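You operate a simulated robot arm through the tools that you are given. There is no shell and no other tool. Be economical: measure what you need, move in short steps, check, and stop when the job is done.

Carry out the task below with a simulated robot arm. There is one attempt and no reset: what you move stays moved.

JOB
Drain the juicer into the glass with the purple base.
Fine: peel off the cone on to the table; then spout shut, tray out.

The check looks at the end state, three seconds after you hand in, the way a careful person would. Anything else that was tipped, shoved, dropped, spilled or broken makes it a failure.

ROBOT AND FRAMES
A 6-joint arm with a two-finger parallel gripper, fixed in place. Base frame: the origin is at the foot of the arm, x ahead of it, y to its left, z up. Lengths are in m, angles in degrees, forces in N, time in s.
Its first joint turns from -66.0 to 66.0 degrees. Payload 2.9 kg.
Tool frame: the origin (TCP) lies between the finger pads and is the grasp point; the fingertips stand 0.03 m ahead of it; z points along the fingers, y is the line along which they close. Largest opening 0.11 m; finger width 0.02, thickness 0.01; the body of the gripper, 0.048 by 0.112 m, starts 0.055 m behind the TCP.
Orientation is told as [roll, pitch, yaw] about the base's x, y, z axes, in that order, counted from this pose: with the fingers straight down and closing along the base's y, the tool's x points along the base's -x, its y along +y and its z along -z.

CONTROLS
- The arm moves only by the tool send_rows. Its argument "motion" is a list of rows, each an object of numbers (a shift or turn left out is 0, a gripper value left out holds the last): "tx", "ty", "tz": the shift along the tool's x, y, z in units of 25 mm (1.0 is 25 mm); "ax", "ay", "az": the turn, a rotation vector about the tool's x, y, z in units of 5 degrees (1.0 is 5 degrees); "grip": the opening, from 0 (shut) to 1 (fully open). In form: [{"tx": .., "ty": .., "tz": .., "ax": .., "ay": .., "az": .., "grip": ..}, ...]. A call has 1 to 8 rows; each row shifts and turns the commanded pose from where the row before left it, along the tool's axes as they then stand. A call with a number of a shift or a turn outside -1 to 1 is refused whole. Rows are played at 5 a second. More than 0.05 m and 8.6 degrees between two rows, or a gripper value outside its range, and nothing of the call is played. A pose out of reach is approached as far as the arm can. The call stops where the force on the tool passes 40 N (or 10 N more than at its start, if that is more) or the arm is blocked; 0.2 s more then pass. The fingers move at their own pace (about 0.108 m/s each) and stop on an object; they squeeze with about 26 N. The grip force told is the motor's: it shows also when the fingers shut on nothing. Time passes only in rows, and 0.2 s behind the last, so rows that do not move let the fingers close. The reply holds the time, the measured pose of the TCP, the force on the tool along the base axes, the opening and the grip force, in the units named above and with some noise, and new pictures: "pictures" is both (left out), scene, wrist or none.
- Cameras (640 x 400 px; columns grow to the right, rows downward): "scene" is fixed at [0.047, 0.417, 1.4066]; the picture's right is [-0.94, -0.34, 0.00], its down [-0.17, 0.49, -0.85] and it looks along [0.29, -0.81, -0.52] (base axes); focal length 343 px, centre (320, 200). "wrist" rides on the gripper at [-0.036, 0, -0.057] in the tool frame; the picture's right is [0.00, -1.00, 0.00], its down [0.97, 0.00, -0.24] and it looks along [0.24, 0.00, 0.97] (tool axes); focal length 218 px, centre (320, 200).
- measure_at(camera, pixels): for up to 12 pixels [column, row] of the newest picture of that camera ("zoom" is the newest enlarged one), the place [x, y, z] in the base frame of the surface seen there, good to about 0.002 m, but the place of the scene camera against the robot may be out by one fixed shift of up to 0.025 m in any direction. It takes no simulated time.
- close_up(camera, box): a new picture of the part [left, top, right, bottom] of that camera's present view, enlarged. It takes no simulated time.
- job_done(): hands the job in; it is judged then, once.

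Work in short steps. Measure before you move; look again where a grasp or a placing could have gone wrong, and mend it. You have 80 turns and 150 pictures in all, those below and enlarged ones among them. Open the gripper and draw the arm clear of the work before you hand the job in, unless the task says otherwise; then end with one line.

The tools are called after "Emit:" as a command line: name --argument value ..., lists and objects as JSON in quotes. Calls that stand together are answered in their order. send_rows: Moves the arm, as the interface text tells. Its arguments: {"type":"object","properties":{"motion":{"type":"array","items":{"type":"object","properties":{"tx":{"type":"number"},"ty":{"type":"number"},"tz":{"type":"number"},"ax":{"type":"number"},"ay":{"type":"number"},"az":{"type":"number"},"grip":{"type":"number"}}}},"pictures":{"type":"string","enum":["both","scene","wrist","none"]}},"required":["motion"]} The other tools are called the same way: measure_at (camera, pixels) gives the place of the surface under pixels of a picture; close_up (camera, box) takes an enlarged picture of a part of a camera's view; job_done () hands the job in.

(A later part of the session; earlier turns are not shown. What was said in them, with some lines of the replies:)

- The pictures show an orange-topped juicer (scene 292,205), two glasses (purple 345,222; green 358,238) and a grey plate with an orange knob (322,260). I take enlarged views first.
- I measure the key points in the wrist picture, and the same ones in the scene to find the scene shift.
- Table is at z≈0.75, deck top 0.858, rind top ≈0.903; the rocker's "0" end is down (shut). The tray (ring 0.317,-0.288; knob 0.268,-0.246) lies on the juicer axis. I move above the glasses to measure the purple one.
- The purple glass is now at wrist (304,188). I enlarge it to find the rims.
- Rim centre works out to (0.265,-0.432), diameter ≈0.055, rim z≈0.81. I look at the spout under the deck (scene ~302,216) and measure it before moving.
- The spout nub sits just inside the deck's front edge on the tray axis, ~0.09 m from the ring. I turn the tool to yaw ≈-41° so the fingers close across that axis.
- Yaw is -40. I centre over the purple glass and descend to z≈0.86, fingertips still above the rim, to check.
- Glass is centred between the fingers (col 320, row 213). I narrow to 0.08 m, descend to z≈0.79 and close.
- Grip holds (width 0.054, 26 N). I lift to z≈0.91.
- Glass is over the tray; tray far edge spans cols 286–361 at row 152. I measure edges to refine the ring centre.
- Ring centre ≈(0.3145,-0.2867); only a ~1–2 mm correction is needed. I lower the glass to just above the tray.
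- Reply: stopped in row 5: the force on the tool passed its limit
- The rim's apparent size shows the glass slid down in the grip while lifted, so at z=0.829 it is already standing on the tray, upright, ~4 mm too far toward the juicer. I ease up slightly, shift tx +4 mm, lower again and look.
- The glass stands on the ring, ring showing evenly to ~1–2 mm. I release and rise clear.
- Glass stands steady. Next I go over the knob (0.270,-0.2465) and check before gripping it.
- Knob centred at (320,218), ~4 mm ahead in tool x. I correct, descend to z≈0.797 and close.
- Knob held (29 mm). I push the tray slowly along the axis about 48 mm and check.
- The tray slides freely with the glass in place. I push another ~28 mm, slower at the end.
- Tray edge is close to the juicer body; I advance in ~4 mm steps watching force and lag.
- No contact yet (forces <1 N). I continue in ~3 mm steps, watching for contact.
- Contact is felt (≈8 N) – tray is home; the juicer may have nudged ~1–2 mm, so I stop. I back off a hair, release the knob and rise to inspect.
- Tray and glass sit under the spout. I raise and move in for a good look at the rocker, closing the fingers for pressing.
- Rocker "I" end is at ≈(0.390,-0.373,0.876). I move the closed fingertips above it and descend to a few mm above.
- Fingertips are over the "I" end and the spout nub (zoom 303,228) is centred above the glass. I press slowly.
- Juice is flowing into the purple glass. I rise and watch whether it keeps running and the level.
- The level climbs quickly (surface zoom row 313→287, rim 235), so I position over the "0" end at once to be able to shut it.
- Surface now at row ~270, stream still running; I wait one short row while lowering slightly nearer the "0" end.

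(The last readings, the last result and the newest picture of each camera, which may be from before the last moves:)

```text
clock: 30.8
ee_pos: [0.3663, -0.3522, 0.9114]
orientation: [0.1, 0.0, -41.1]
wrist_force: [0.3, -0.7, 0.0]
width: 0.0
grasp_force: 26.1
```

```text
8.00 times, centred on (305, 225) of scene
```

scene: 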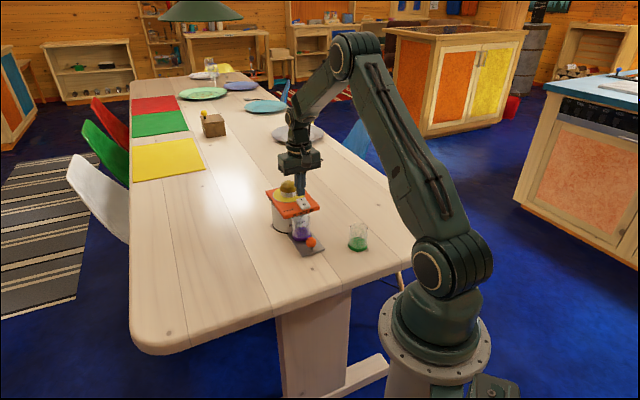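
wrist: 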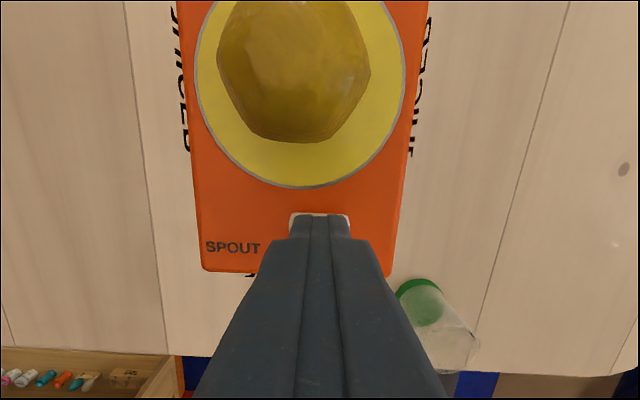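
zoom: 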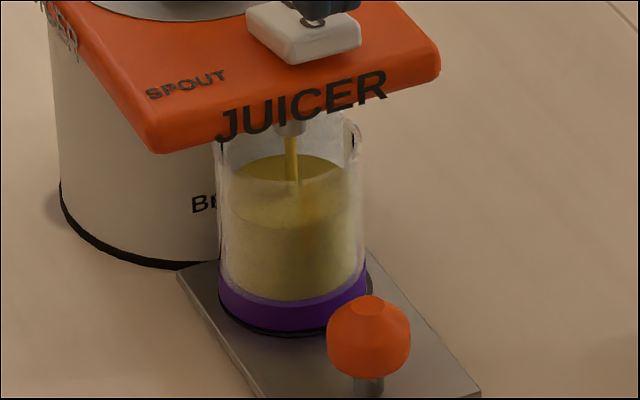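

The surface is perhaps 1 cm below the rim and still being fed; the safe choice is to shut now, then inspect (I can reopen).

Emit:
send_rows --motion '[{"tz": 0.45}, {"tz": 0.15}]' --pictures "none"

Emit:
close_up --camera "scene" --box '[285, 200, 325, 250]'

```text
clock: 31.4
ee_pos: [0.367, -0.3516, 0.8995]
orientation: [-0.1, 0.1, -41.2]
wrist_force: [-5.0, 4.5, 7.9]
width: 0.0
grasp_force: 26.4
stopped in row 2: the force on the tool passed its limit (the readings are from after the stop); the commanded pose is now the measured one
```

```text
8.00 times, centred on (305, 225) of scene
```

zoom: 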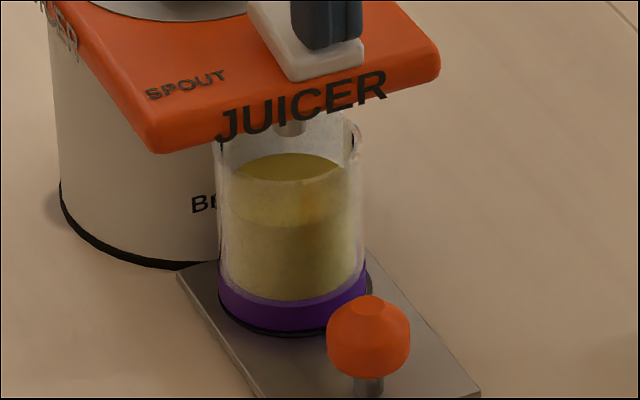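

The stream has stopped and the level hardly changed. I measure surface versus rim to judge the margin.

Emit:
measure_at --camera "zoom" --pixels '[[290, 162], [290, 175], [290, 200], [290, 218], [290, 235], [290, 270], [290, 150], [352, 128], [290, 320], [225, 155], [355, 150], [240, 165]]'

Emit:
close_up --camera "scene" --box '[295, 210, 319, 242]'

```text
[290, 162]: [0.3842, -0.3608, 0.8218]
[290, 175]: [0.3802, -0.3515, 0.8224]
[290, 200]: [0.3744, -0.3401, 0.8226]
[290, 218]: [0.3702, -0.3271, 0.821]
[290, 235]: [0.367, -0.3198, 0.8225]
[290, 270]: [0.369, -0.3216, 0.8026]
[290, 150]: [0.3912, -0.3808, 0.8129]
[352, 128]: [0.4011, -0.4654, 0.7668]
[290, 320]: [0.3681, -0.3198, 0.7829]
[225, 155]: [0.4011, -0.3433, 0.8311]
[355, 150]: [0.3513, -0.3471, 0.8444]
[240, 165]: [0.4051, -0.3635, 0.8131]
```

```text
12.50 times, centred on (307, 226) of scene
```

zoom: 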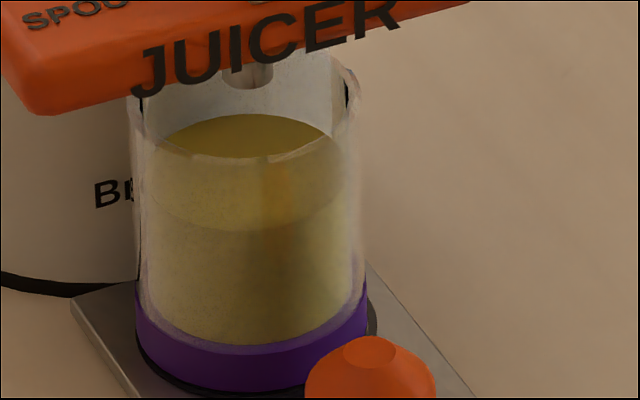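

Surface is ~14 mm below the rim. To learn whether any juice remained, I do a brief open-then-shut (≈0.6 s open, at most ~8 mm rise) in one call and compare the level.

Emit:
send_rows --motion '[{"tz": -0.7}, {"tx": -1.0}, {"tx": -0.33, "tz": 0.25}, {"tz": 0.5}, {"tz": -0.75}, {"tx": 1.0}, {"tx": 0.33, "tz": 0.3}, {"tz": 0.43}]' --pictures "none"

Emit:
close_up --camera "scene" --box '[285, 200, 325, 250]'

```text
clock: 33.2
ee_pos: [0.3657, -0.3516, 0.8997]
orientation: [0.0, 0.2, -41.2]
wrist_force: [-14.1, 8.9, 23.6]
width: 0.0001
grasp_force: 25.4
```

```text
8.00 times, centred on (305, 225) of scene
```

zoom: 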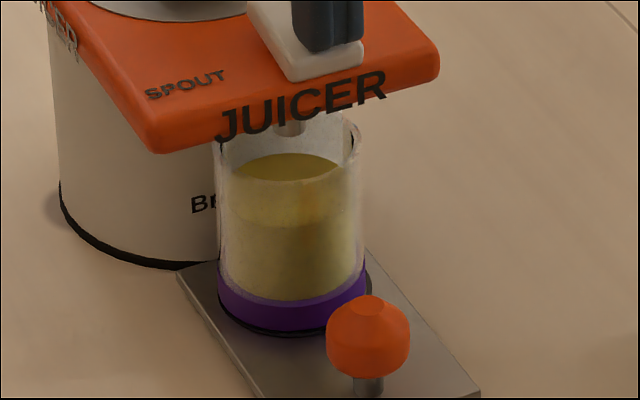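

Level unchanged, but I can't be sure the rocker flipped. I press "I" deliberately once and look at once.

Emit:
send_rows --motion '[{"tz": -0.8}, {"tx": -0.7}, {"tx": -0.63, "tz": 0.1}, {"tz": 0.4}, {"tz": 0.25}]' --pictures "none"

Emit:
close_up --camera "scene" --box '[285, 190, 335, 250]'

```text
clock: 34.4
ee_pos: [0.3926, -0.3752, 0.9004]
orientation: [-0.1, 0.1, -41.2]
wrist_force: [0.2, -1.1, 3.2]
width: 0.0
grasp_force: 26.0
```

```text
6.67 times, centred on (310, 220) of scene
```

zoom: 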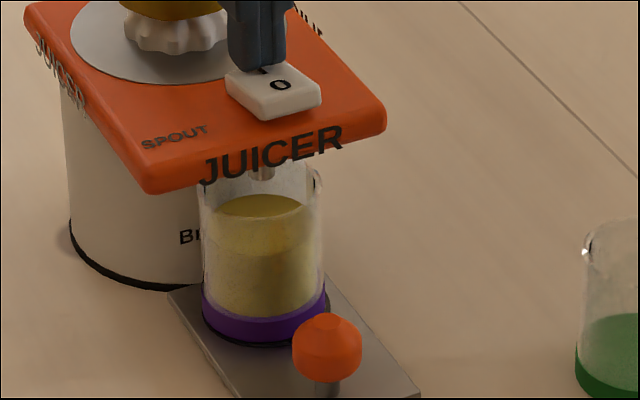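

Rocker is at I, no stream, and the dish is dry grey: the juicer is empty. Next the peel: I rise, open the fingers and back off to look at it.

Emit:
send_rows --motion '[{"tz": -0.7}, {"tz": -0.9}, {"tz": -0.9, "grip": 1}, {"tz": -0.9}, {"tx": 0.4}]'

Emit:
close_up --camera "scene" --box '[265, 170, 325, 220]'

```text
clock: 35.6
ee_pos: [0.3842, -0.3673, 0.9847]
orientation: [0.0, 0.2, -41.2]
wrist_force: [-0.2, -1.2, -0.7]
width: 0.1099
grasp_force: 0.1
```

scene: 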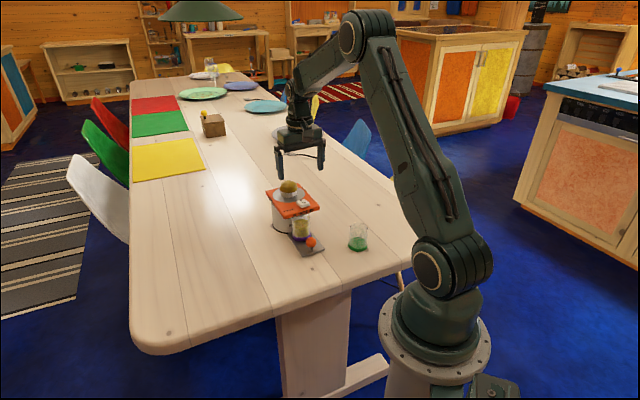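
wrist: 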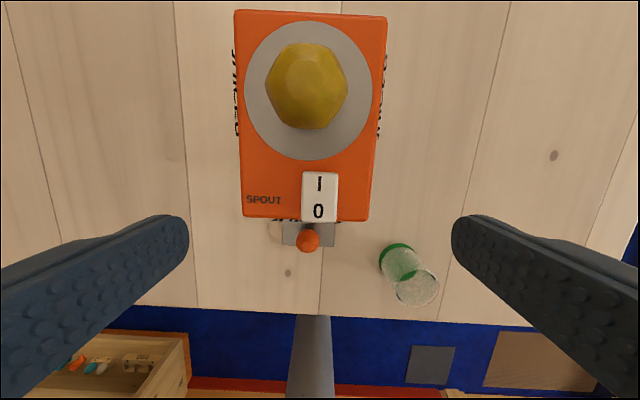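

```text
8.00 times, centred on (295, 195) of scene
```

zoom: 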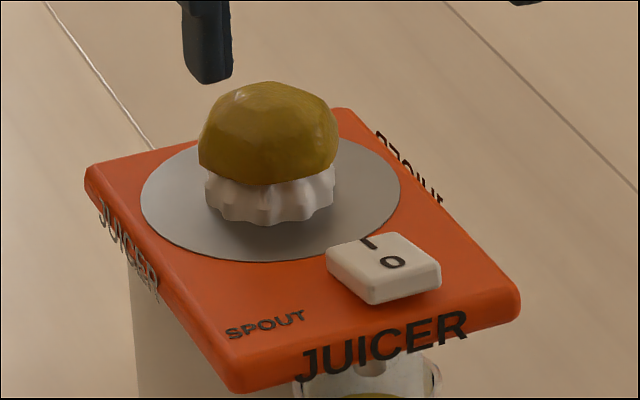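

Emit:
measure_at --camera "wrist" --pixels '[[306, 86], [306, 70], [270, 86], [343, 86], [306, 46], [308, 125], [285, 60], [328, 110], [260, 140], [306, 145]]'

Emit:
measure_at --camera "zoom" --pixels '[[268, 95], [268, 130], [268, 175], [268, 190], [268, 215], [268, 240], [205, 165], [335, 165]]'

```text
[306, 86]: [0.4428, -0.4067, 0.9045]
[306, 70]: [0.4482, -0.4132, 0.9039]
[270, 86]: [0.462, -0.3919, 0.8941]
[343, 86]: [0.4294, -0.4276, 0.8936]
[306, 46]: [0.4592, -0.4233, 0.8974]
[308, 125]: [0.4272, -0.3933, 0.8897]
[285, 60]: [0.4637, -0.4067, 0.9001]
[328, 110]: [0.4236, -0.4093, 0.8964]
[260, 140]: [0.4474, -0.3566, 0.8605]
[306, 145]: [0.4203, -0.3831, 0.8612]
```

```text
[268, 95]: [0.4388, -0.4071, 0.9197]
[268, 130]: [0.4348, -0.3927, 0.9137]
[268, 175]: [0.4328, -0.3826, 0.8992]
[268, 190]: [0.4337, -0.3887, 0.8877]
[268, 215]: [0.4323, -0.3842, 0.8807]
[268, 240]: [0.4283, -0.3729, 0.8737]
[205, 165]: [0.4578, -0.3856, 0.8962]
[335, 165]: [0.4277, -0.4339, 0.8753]
```

Rind centre ≈(0.4445,-0.409), ~0.05 wide, z 0.879–0.905. I centre over it and descend to z≈0.93 to check alignment.

Emit:
send_rows --motion '[{"tx": -0.75, "ty": 0.1, "grip": 0.8}, {"tx": -0.75, "ty": 0.1}, {"tx": -0.75, "ty": 0.1}, {"tx": -0.66, "ty": 0.03}, {"tz": 0.8}, {"tz": 0.8}, {"tz": 0.5}]'

Emit:
close_up --camera "scene" --box '[265, 170, 325, 220]'

```text
clock: 37.2
ee_pos: [0.4444, -0.4113, 0.932]
orientation: [-0.1, 0.1, -41.2]
wrist_force: [-0.6, 0.5, -0.7]
width: 0.0879
grasp_force: 0.0
```

scene: 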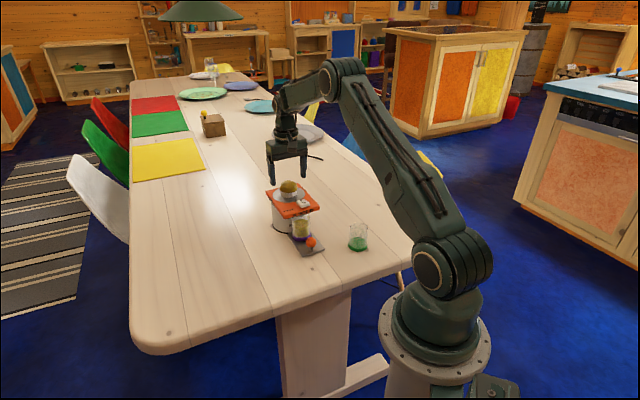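
wrist: 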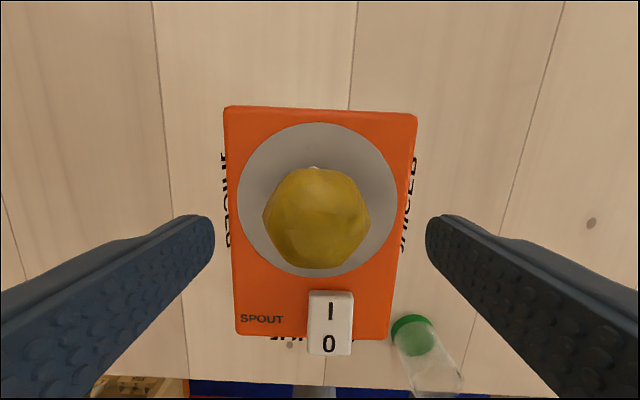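

```text
8.00 times, centred on (295, 195) of scene
```

zoom: 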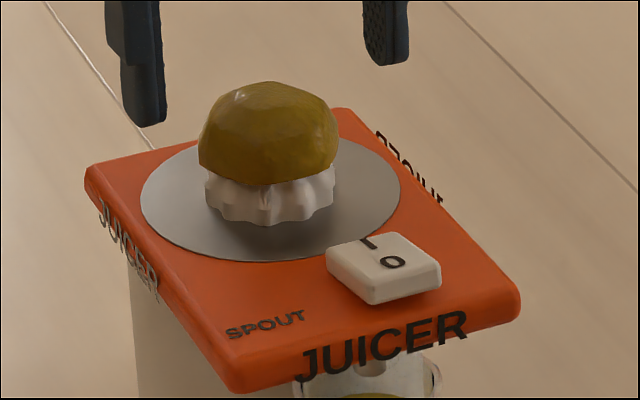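

Rind is ~4 mm off in tool −x. I correct, descend to z≈0.905 and close gently around it.

Emit:
send_rows --motion '[{"tx": -0.15, "ty": 0.06}, {"tz": 0.5}, {"tz": 0.58}, {"grip": 0.3}, {}, {}]'

Emit:
close_up --camera "scene" --box '[265, 170, 325, 220]'

```text
clock: 38.6
ee_pos: [0.4489, -0.4118, 0.9055]
orientation: [0.0, 0.2, -41.2]
wrist_force: [1.0, 0.8, 0.0]
width: 0.0545
grasp_force: 26.4
```

scene: 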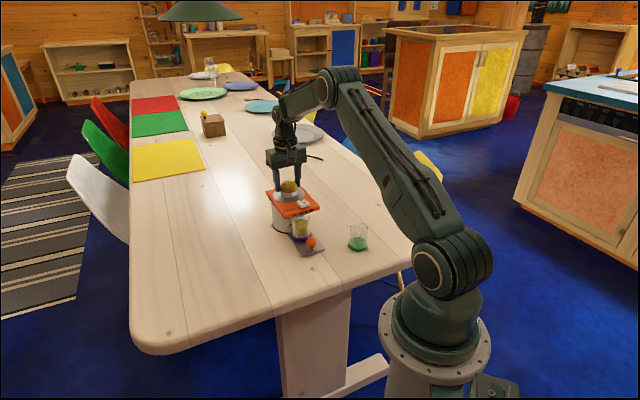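
wrist: 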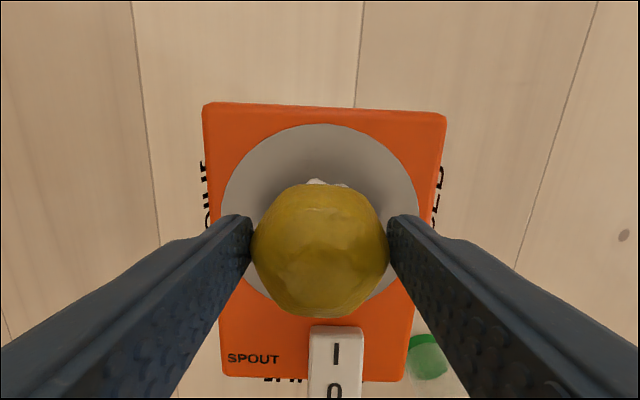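

```text
8.00 times, centred on (295, 195) of scene
```

zoom: 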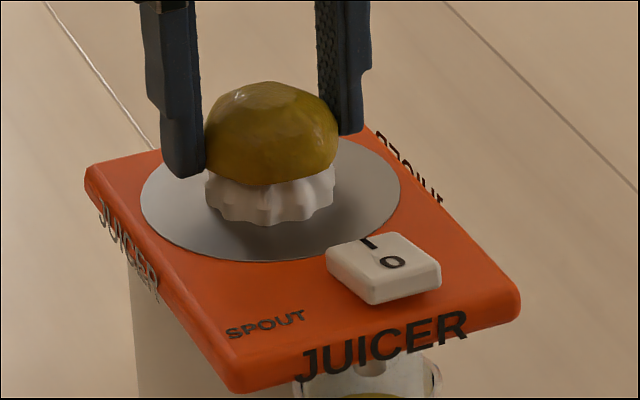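

The rind is held at its lower edge (0.0545 m). I lift slowly and check.

Emit:
send_rows --motion '[{"tz": -0.15}, {"tz": -0.25}, {"tz": -0.3}, {"tz": -0.4}, {"tz": -0.5}, {"tz": -0.5}]' --pictures "none"

Emit:
close_up --camera "scene" --box '[255, 140, 345, 220]'

```text
clock: 40.0
ee_pos: [0.449, -0.411, 0.9582]
orientation: [0.0, 0.1, -41.1]
wrist_force: [0.2, 0.1, -1.1]
width: 0.0546
grasp_force: 26.1
```

```text
5.00 times, centred on (300, 180) of scene
```

zoom: 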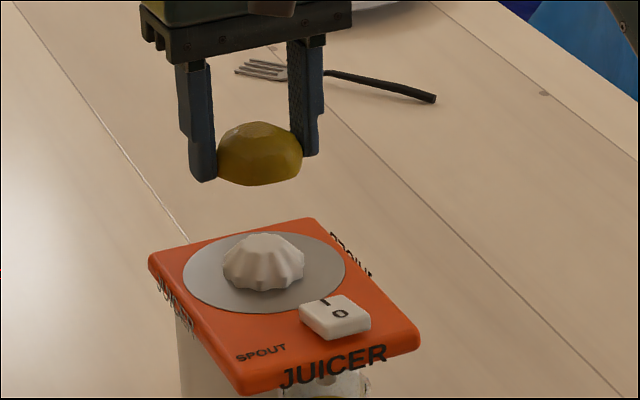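

The peel came away cleanly from the cone. I measure free table spots left of the juicer (scene ~245,215) for setting it down.

Emit:
measure_at --camera "scene" --pixels '[[245, 215], [230, 230], [235, 245], [255, 250]]'

```text
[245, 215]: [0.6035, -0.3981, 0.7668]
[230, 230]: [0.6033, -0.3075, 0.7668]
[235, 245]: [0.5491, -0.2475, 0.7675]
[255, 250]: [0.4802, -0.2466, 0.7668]
```

Table around scene (255,250) is clear. I carry the peel there, high over the deck.

Emit:
send_rows --motion '[{"tz": -0.5}, {"tx": 0.51, "ty": 0.85}, {"tx": 0.51, "ty": 0.85}, {"tx": 0.51, "ty": 0.85}, {"tx": 0.51, "ty": 0.85}, {"tx": 0.51, "ty": 0.85}, {"tx": 0.51, "ty": 0.85}, {"tx": 0.51, "ty": 0.85}]'

```text
clock: 41.8
ee_pos: [0.4771, -0.2384, 0.9708]
orientation: [0.0, 0.1, -41.3]
wrist_force: [-0.2, 0.5, -0.7]
width: 0.0546
grasp_force: 26.4
```

scene: 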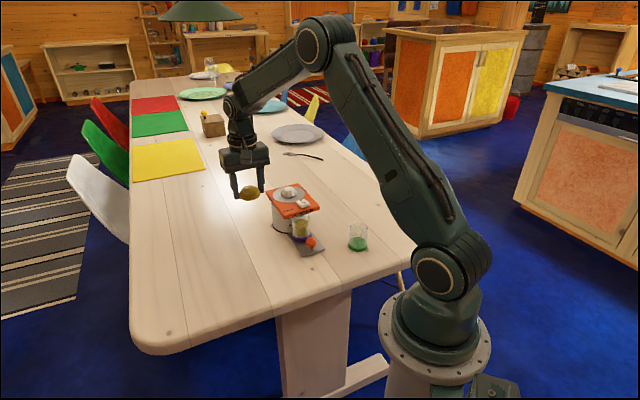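
wrist: 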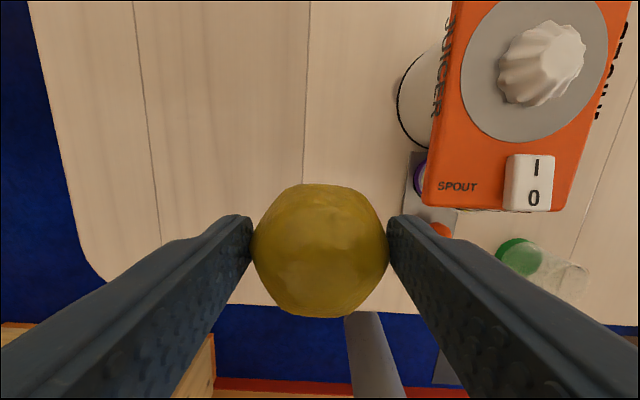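

The spot below is clear table. I shift 20 mm further from the juicer and descend.

Emit:
send_rows --motion '[{"ty": 0.8, "tz": 0.5}, {"tz": 1}, {"tz": 1}, {"tz": 1}, {"tz": 1}, {"tz": 1}, {"tz": 0.9}, {"tz": 0.5}]'

Emit:
close_up --camera "scene" --box '[205, 180, 325, 270]'

```text
clock: 43.6
ee_pos: [0.4908, -0.2267, 0.7986]
orientation: [0.0, 0.0, -41.2]
wrist_force: [0.7, 0.4, -0.7]
width: 0.0543
grasp_force: 26.0
```

scene: 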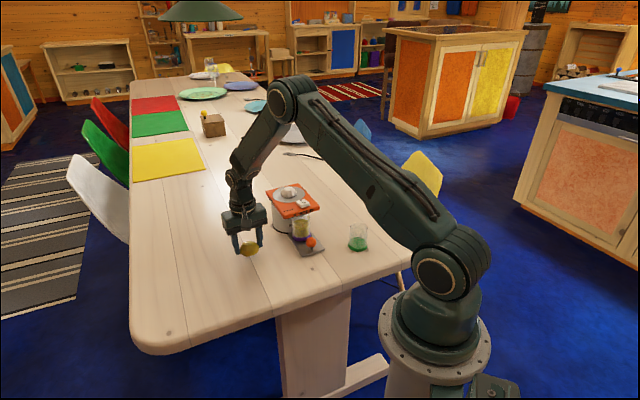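
wrist: 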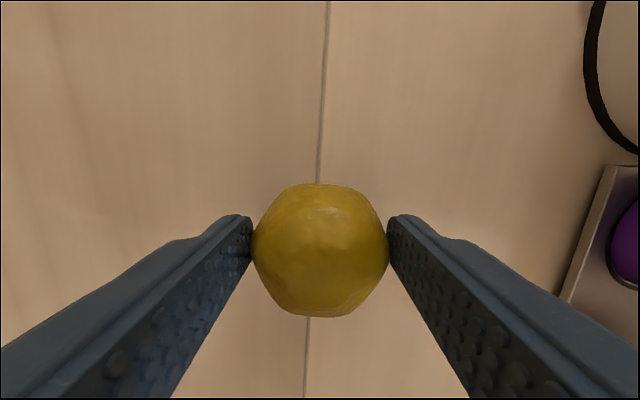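

```text
4.44 times, centred on (265, 225) of scene
```

zoom: 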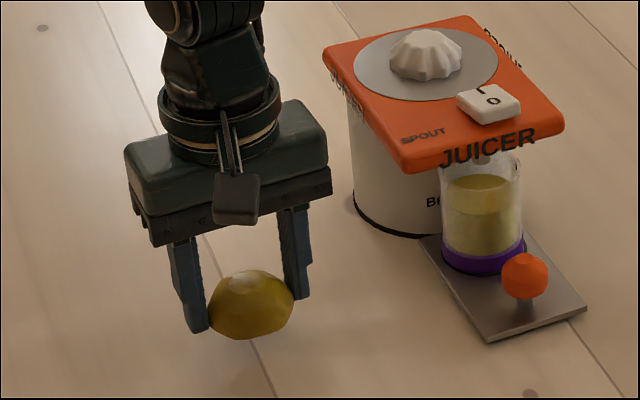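

The peel hangs ~15 mm above the table. I lower the rest gently and release.

Emit:
send_rows --motion '[{"tz": 0.25}, {"tz": 0.2}, {"tz": 0.1}, {"tz": 0.05}, {}]' --pictures "none"

Emit:
close_up --camera "scene" --box '[205, 200, 285, 270]'

```text
clock: 44.8
ee_pos: [0.4914, -0.2246, 0.7837]
orientation: [0.1, 0.2, -41.2]
wrist_force: [0.7, 0.4, -0.6]
width: 0.0545
grasp_force: 26.0
```

```text
5.71 times, centred on (245, 235) of scene
```

zoom: 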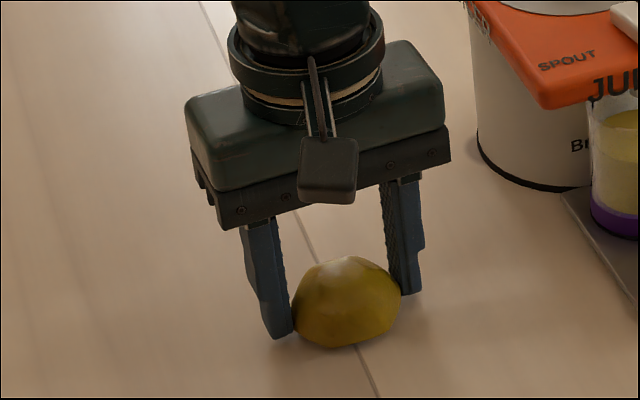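

Tips are ~3 mm off the table with the peel practically touching. I open and rise.

Emit:
send_rows --motion '[{"tz": 0.05}, {"grip": 0.55}, {"grip": 0.65}, {}, {"tz": -0.6}, {"tz": -1}, {"tz": -1}, {"tz": -1}]'

Emit:
close_up --camera "scene" --box '[205, 180, 325, 270]'

```text
clock: 46.6
ee_pos: [0.4912, -0.2237, 0.8736]
orientation: [0.1, 0.2, -41.3]
wrist_force: [-0.1, 0.3, -0.1]
width: 0.0716
grasp_force: 0.0
```

scene: 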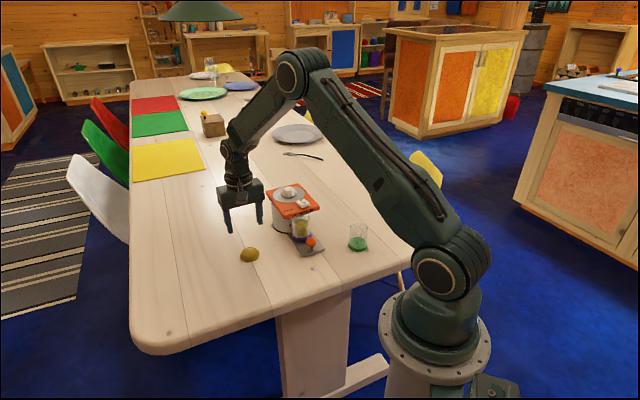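
wrist: 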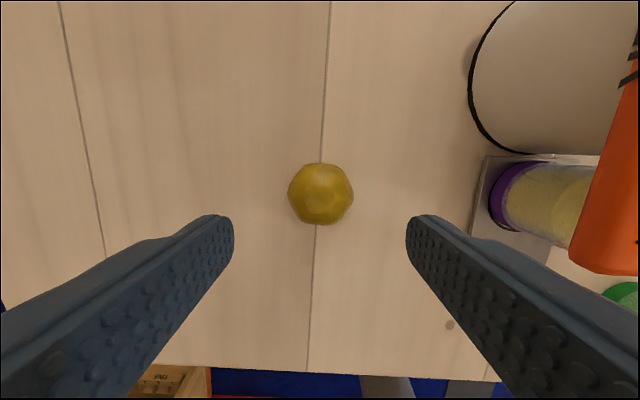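

```text
4.44 times, centred on (265, 225) of scene
```

zoom: 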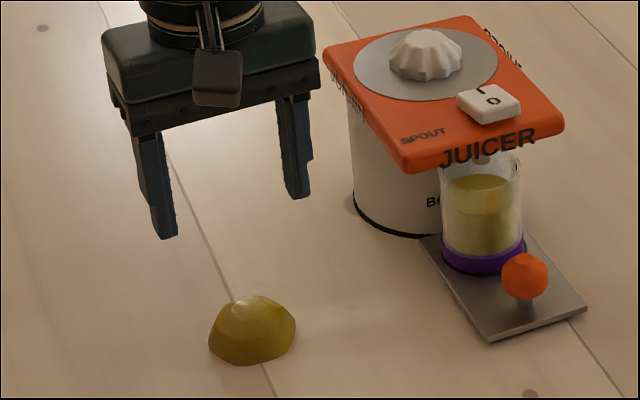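

The peel rests on the table. Now to shut the spout: I rise, close the fingers and travel to above the rocker's "0" end.

Emit:
send_rows --motion '[{"tz": -0.9, "grip": 0}, {"tz": -0.9}, {"tz": -0.9}]' --pictures "none"

Emit:
send_rows --motion '[{"tx": 0.06, "ty": -0.89}, {"tx": 0.06, "ty": -0.89}, {"tx": 0.06, "ty": -0.89}, {"tx": 0.06, "ty": -0.89}, {"tx": 0.06, "ty": -0.89}, {"tx": 0.06, "ty": -0.89}, {"tx": 0.06, "ty": -0.89}, {"ty": -0.89}]'

```text
clock: 47.4
ee_pos: [0.4906, -0.2255, 0.9384]
orientation: [0.0, 0.1, -41.2]
wrist_force: [-1.0, 0.3, 0.5]
width: 0.0
grasp_force: 25.8
```

```text
clock: 49.2
ee_pos: [0.3697, -0.3525, 0.94]
orientation: [0.0, 0.1, -41.2]
wrist_force: [0.2, -1.0, -0.1]
width: 0.0
grasp_force: 25.9
```

scene: 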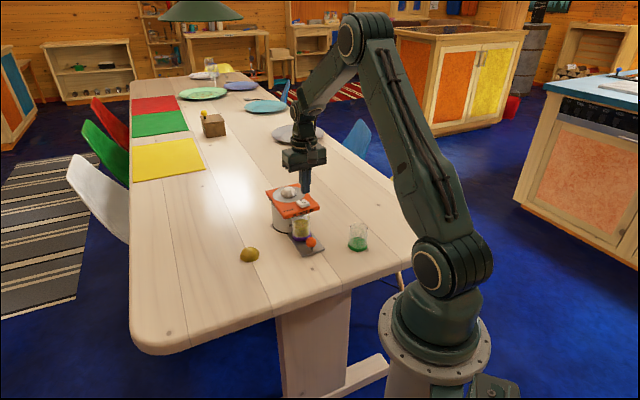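
wrist: 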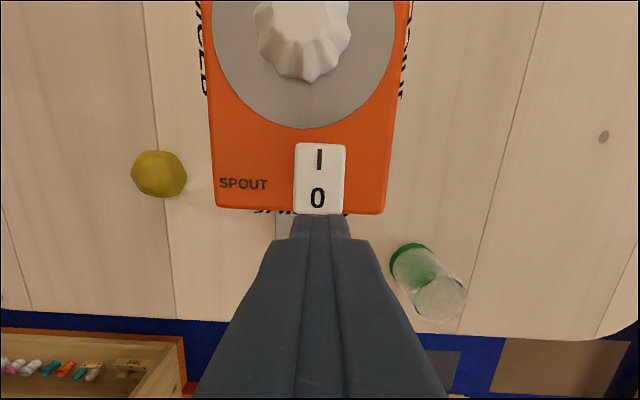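

Fingers are aligned over the "0" end. I press down slowly to the earlier shut height (TCP z≈0.899).

Emit:
send_rows --motion '[{"tx": 0.1, "tz": 0.6}, {"tz": 0.4}, {"tz": 0.25}, {"tz": 0.2}, {"tz": 0.17}, {}]' --pictures "none"

Emit:
send_rows --motion '[{"tz": -0.6}, {"tz": -0.9}, {"tx": 0.8}, {"tx": 0.8}]'

Emit:
close_up --camera "scene" --box '[265, 170, 345, 250]'

```text
clock: 50.6
ee_pos: [0.3665, -0.3498, 0.8998]
orientation: [0.2, 0.0, -41.3]
wrist_force: [-3.6, 2.4, 12.2]
width: 0.0
grasp_force: 26.4
```

```text
clock: 51.6
ee_pos: [0.3348, -0.3238, 0.9361]
orientation: [0.1, 0.1, -41.1]
wrist_force: [-0.2, 0.1, 0.1]
width: 0.0
grasp_force: 26.3
```

scene: 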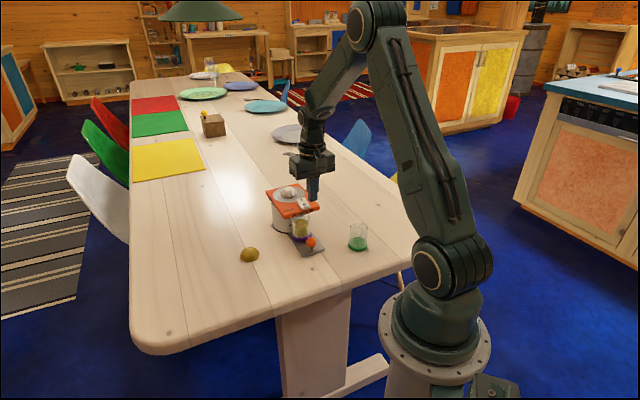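
wrist: 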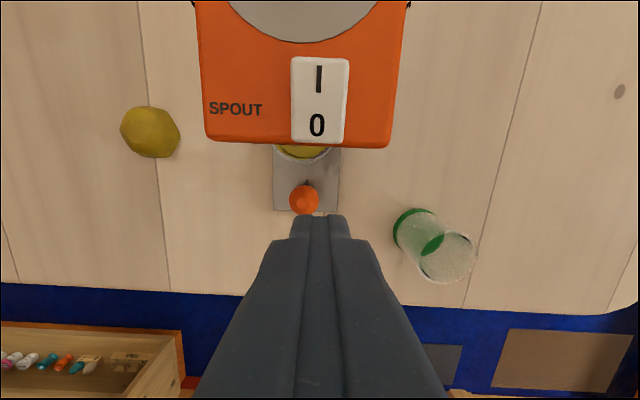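

```text
5.00 times, centred on (305, 210) of scene
```

zoom: 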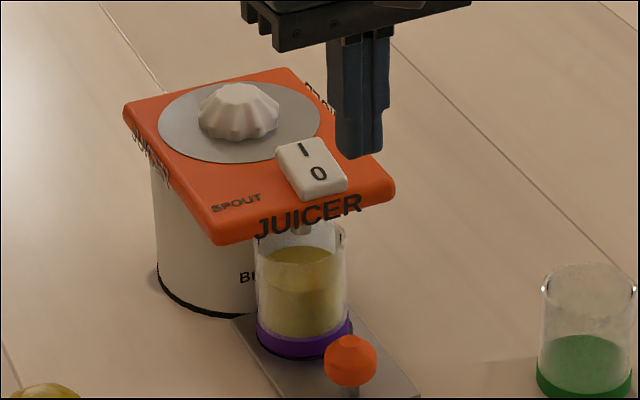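

The spout is shut again (0 end down). I return over the knob, open 55 mm and descend partway to check.

Emit:
send_rows --motion '[{"tx": 0.35, "ty": 0.32, "grip": 0.5}, {"tx": 0.35, "ty": 0.32}, {"tz": 0.9}, {"tz": 0.9}, {"tz": 0.9}, {"tz": 0.7}]' --pictures "wrist"

```text
clock: 53.0
ee_pos: [0.3329, -0.3004, 0.8512]
orientation: [0.0, 0.1, -41.2]
wrist_force: [0.3, -0.2, 0.5]
width: 0.0551
grasp_force: 0.1
```

wrist: 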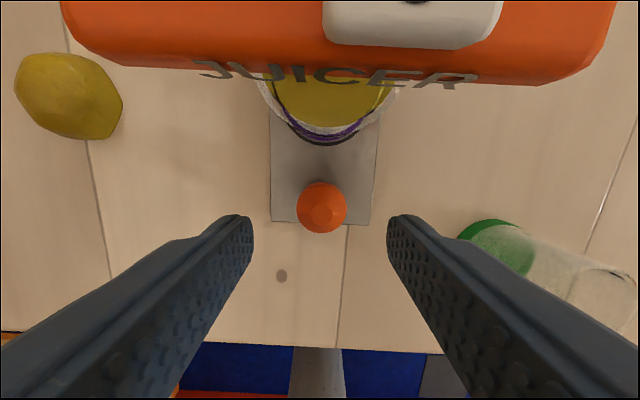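

Knob is centred (321,207). I descend to z≈0.798 and grip it.

Emit:
send_rows --motion '[{"tz": 0.7}, {"tz": 0.7}, {"tz": 0.7}, {"grip": 0.1}, {}, {}]' --pictures "wrist"

```text
clock: 54.4
ee_pos: [0.3331, -0.3003, 0.7993]
orientation: [0.1, 0.0, -41.3]
wrist_force: [-5.7, -4.6, 0.9]
width: 0.0291
grasp_force: 26.1
```

wrist: 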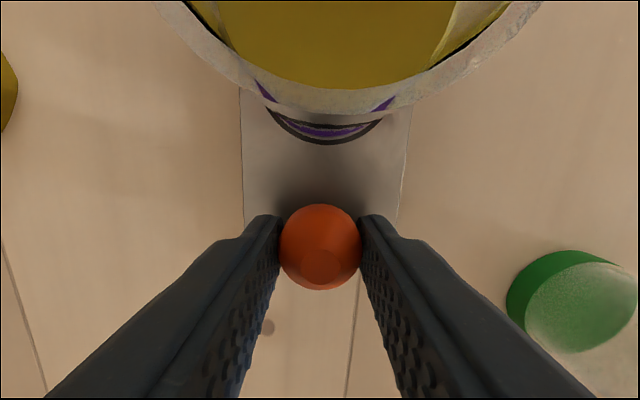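

Knob held. I draw the tray out slowly so the full glass doesn't rock.

Emit:
send_rows --motion '[{"tx": 0.06}, {"tx": 0.12}, {"tx": 0.18}, {"tx": 0.22}, {"tx": 0.22}, {"tx": 0.2}, {"tx": 0.14}, {"tx": 0.08}]' --pictures "wrist"

Emit:
close_up --camera "scene" --box '[265, 180, 355, 270]'

```text
clock: 56.2
ee_pos: [0.3094, -0.2798, 0.7997]
orientation: [-0.1, 0.1, -41.2]
wrist_force: [1.0, -0.4, 0.0]
width: 0.0291
grasp_force: 26.2
```

wrist: 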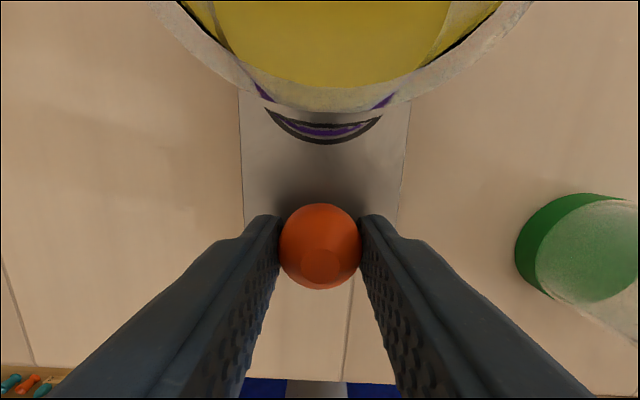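

```text
4.44 times, centred on (310, 225) of scene
```

zoom: 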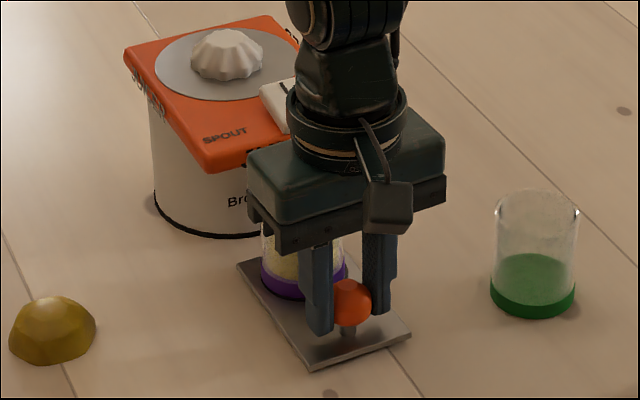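

The tray is coming with the glass upright. I continue at the same gentle pace.

Emit:
send_rows --motion '[{"tx": 0.06}, {"tx": 0.12}, {"tx": 0.16}, {"tx": 0.2}, {"tx": 0.2}, {"tx": 0.18}, {"tx": 0.12}, {"tx": 0.06}]' --pictures "none"

Emit:
send_rows --motion '[{"tx": 0.06}, {"tx": 0.12}, {"tx": 0.18}, {"tx": 0.22}, {"tx": 0.2}, {"tx": 0.16}, {"tx": 0.08}, {}]'

Emit:
close_up --camera "scene" --box '[265, 190, 365, 280]'

```text
clock: 58.0
ee_pos: [0.2875, -0.2613, 0.7999]
orientation: [0.1, 0.2, -41.2]
wrist_force: [-0.3, -1.1, 0.1]
width: 0.0291
grasp_force: 26.2
```

```text
clock: 59.8
ee_pos: [0.2688, -0.2453, 0.7986]
orientation: [0.1, 0.0, -41.3]
wrist_force: [2.8, 2.8, 0.6]
width: 0.0291
grasp_force: 25.9
```

scene: 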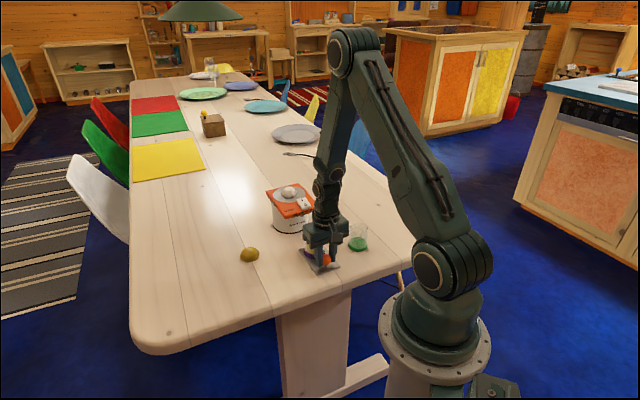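
wrist: 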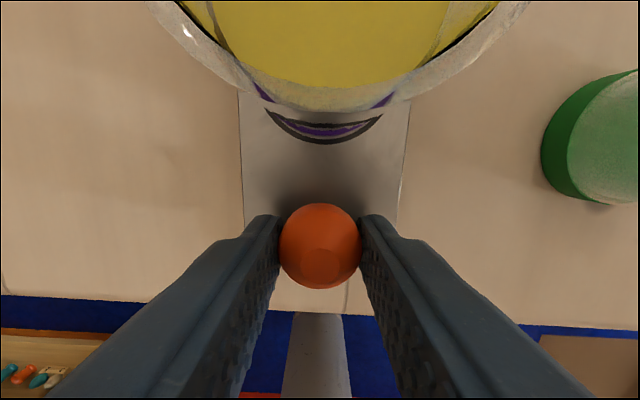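

```text
4.44 times, centred on (315, 235) of scene
```

zoom: 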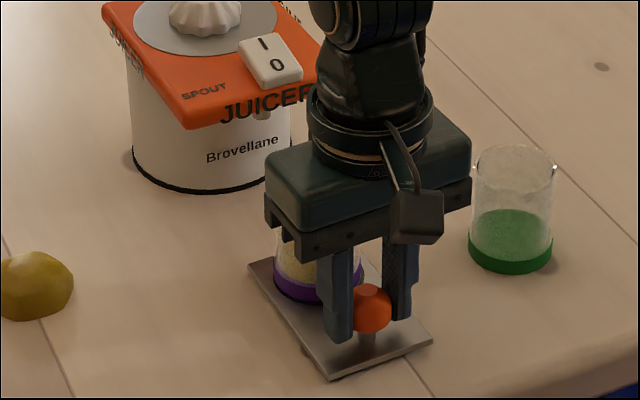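

The tray is back at its outer place. I release the knob and rise straight up, clear of everything.

Emit:
send_rows --motion '[{"grip": 0.4}, {"grip": 0.5}, {"tz": -0.6}, {"tz": -0.9}, {"tz": -1}, {"tz": -1}, {"tz": -1}, {"tz": -1}]' --pictures "none"

Emit:
send_rows --motion '[{"tz": -1, "grip": 1}, {"tz": -1}, {"tz": -1}, {"tz": -1}, {"tz": -1}, {"tz": -1}]'

Emit:
close_up --camera "scene" --box '[230, 170, 380, 285]'

```text
clock: 61.6
ee_pos: [0.2684, -0.2453, 0.938]
orientation: [0.0, 0.1, -41.2]
wrist_force: [-0.3, -0.6, -0.7]
width: 0.0553
grasp_force: 0.0
```

```text
clock: 63.0
ee_pos: [0.2706, -0.2459, 1.0873]
orientation: [0.1, 0.0, -41.2]
wrist_force: [-0.1, 0.3, 0.2]
width: 0.1102
grasp_force: 0.1
```

scene: 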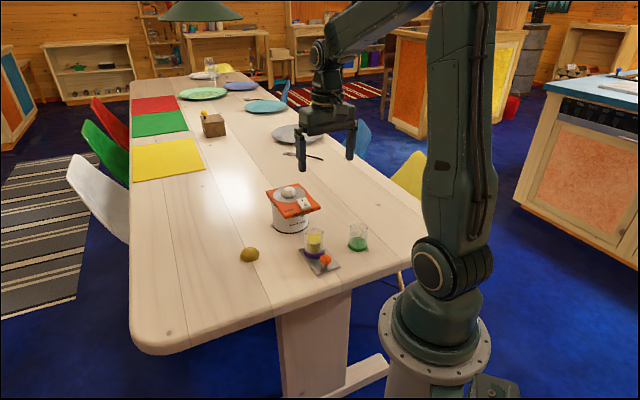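
wrist: 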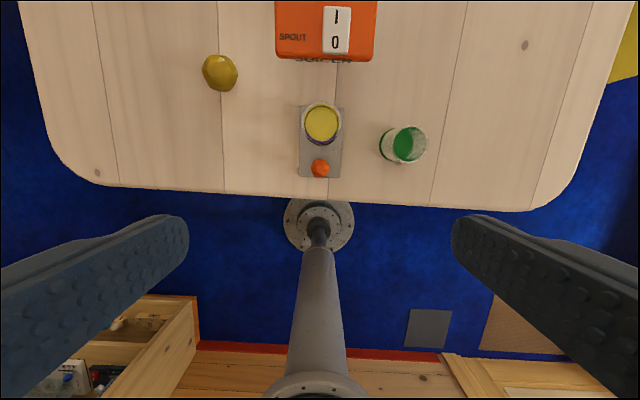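

```text
3.48 times, centred on (305, 228) of scene
```

zoom: 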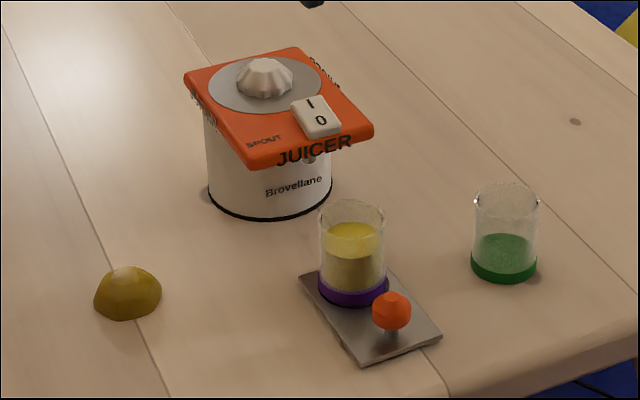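

All in order: juice is in the purple-based glass standing on the drawn-out tray, the spout is at 0, the peel is on the table, nothing is tipped or spilled, and the arm is clear with the gripper open. I hand in.

Emit:
job_done

```text
The job is handed in.
```

I drained the juicer into the purple-based glass, put the peel on the table, shut the spout and drew the tray out with the glass on it. Nothing spilled or tipped, but pushing the tray in nudged the juicer about 2–3 mm.
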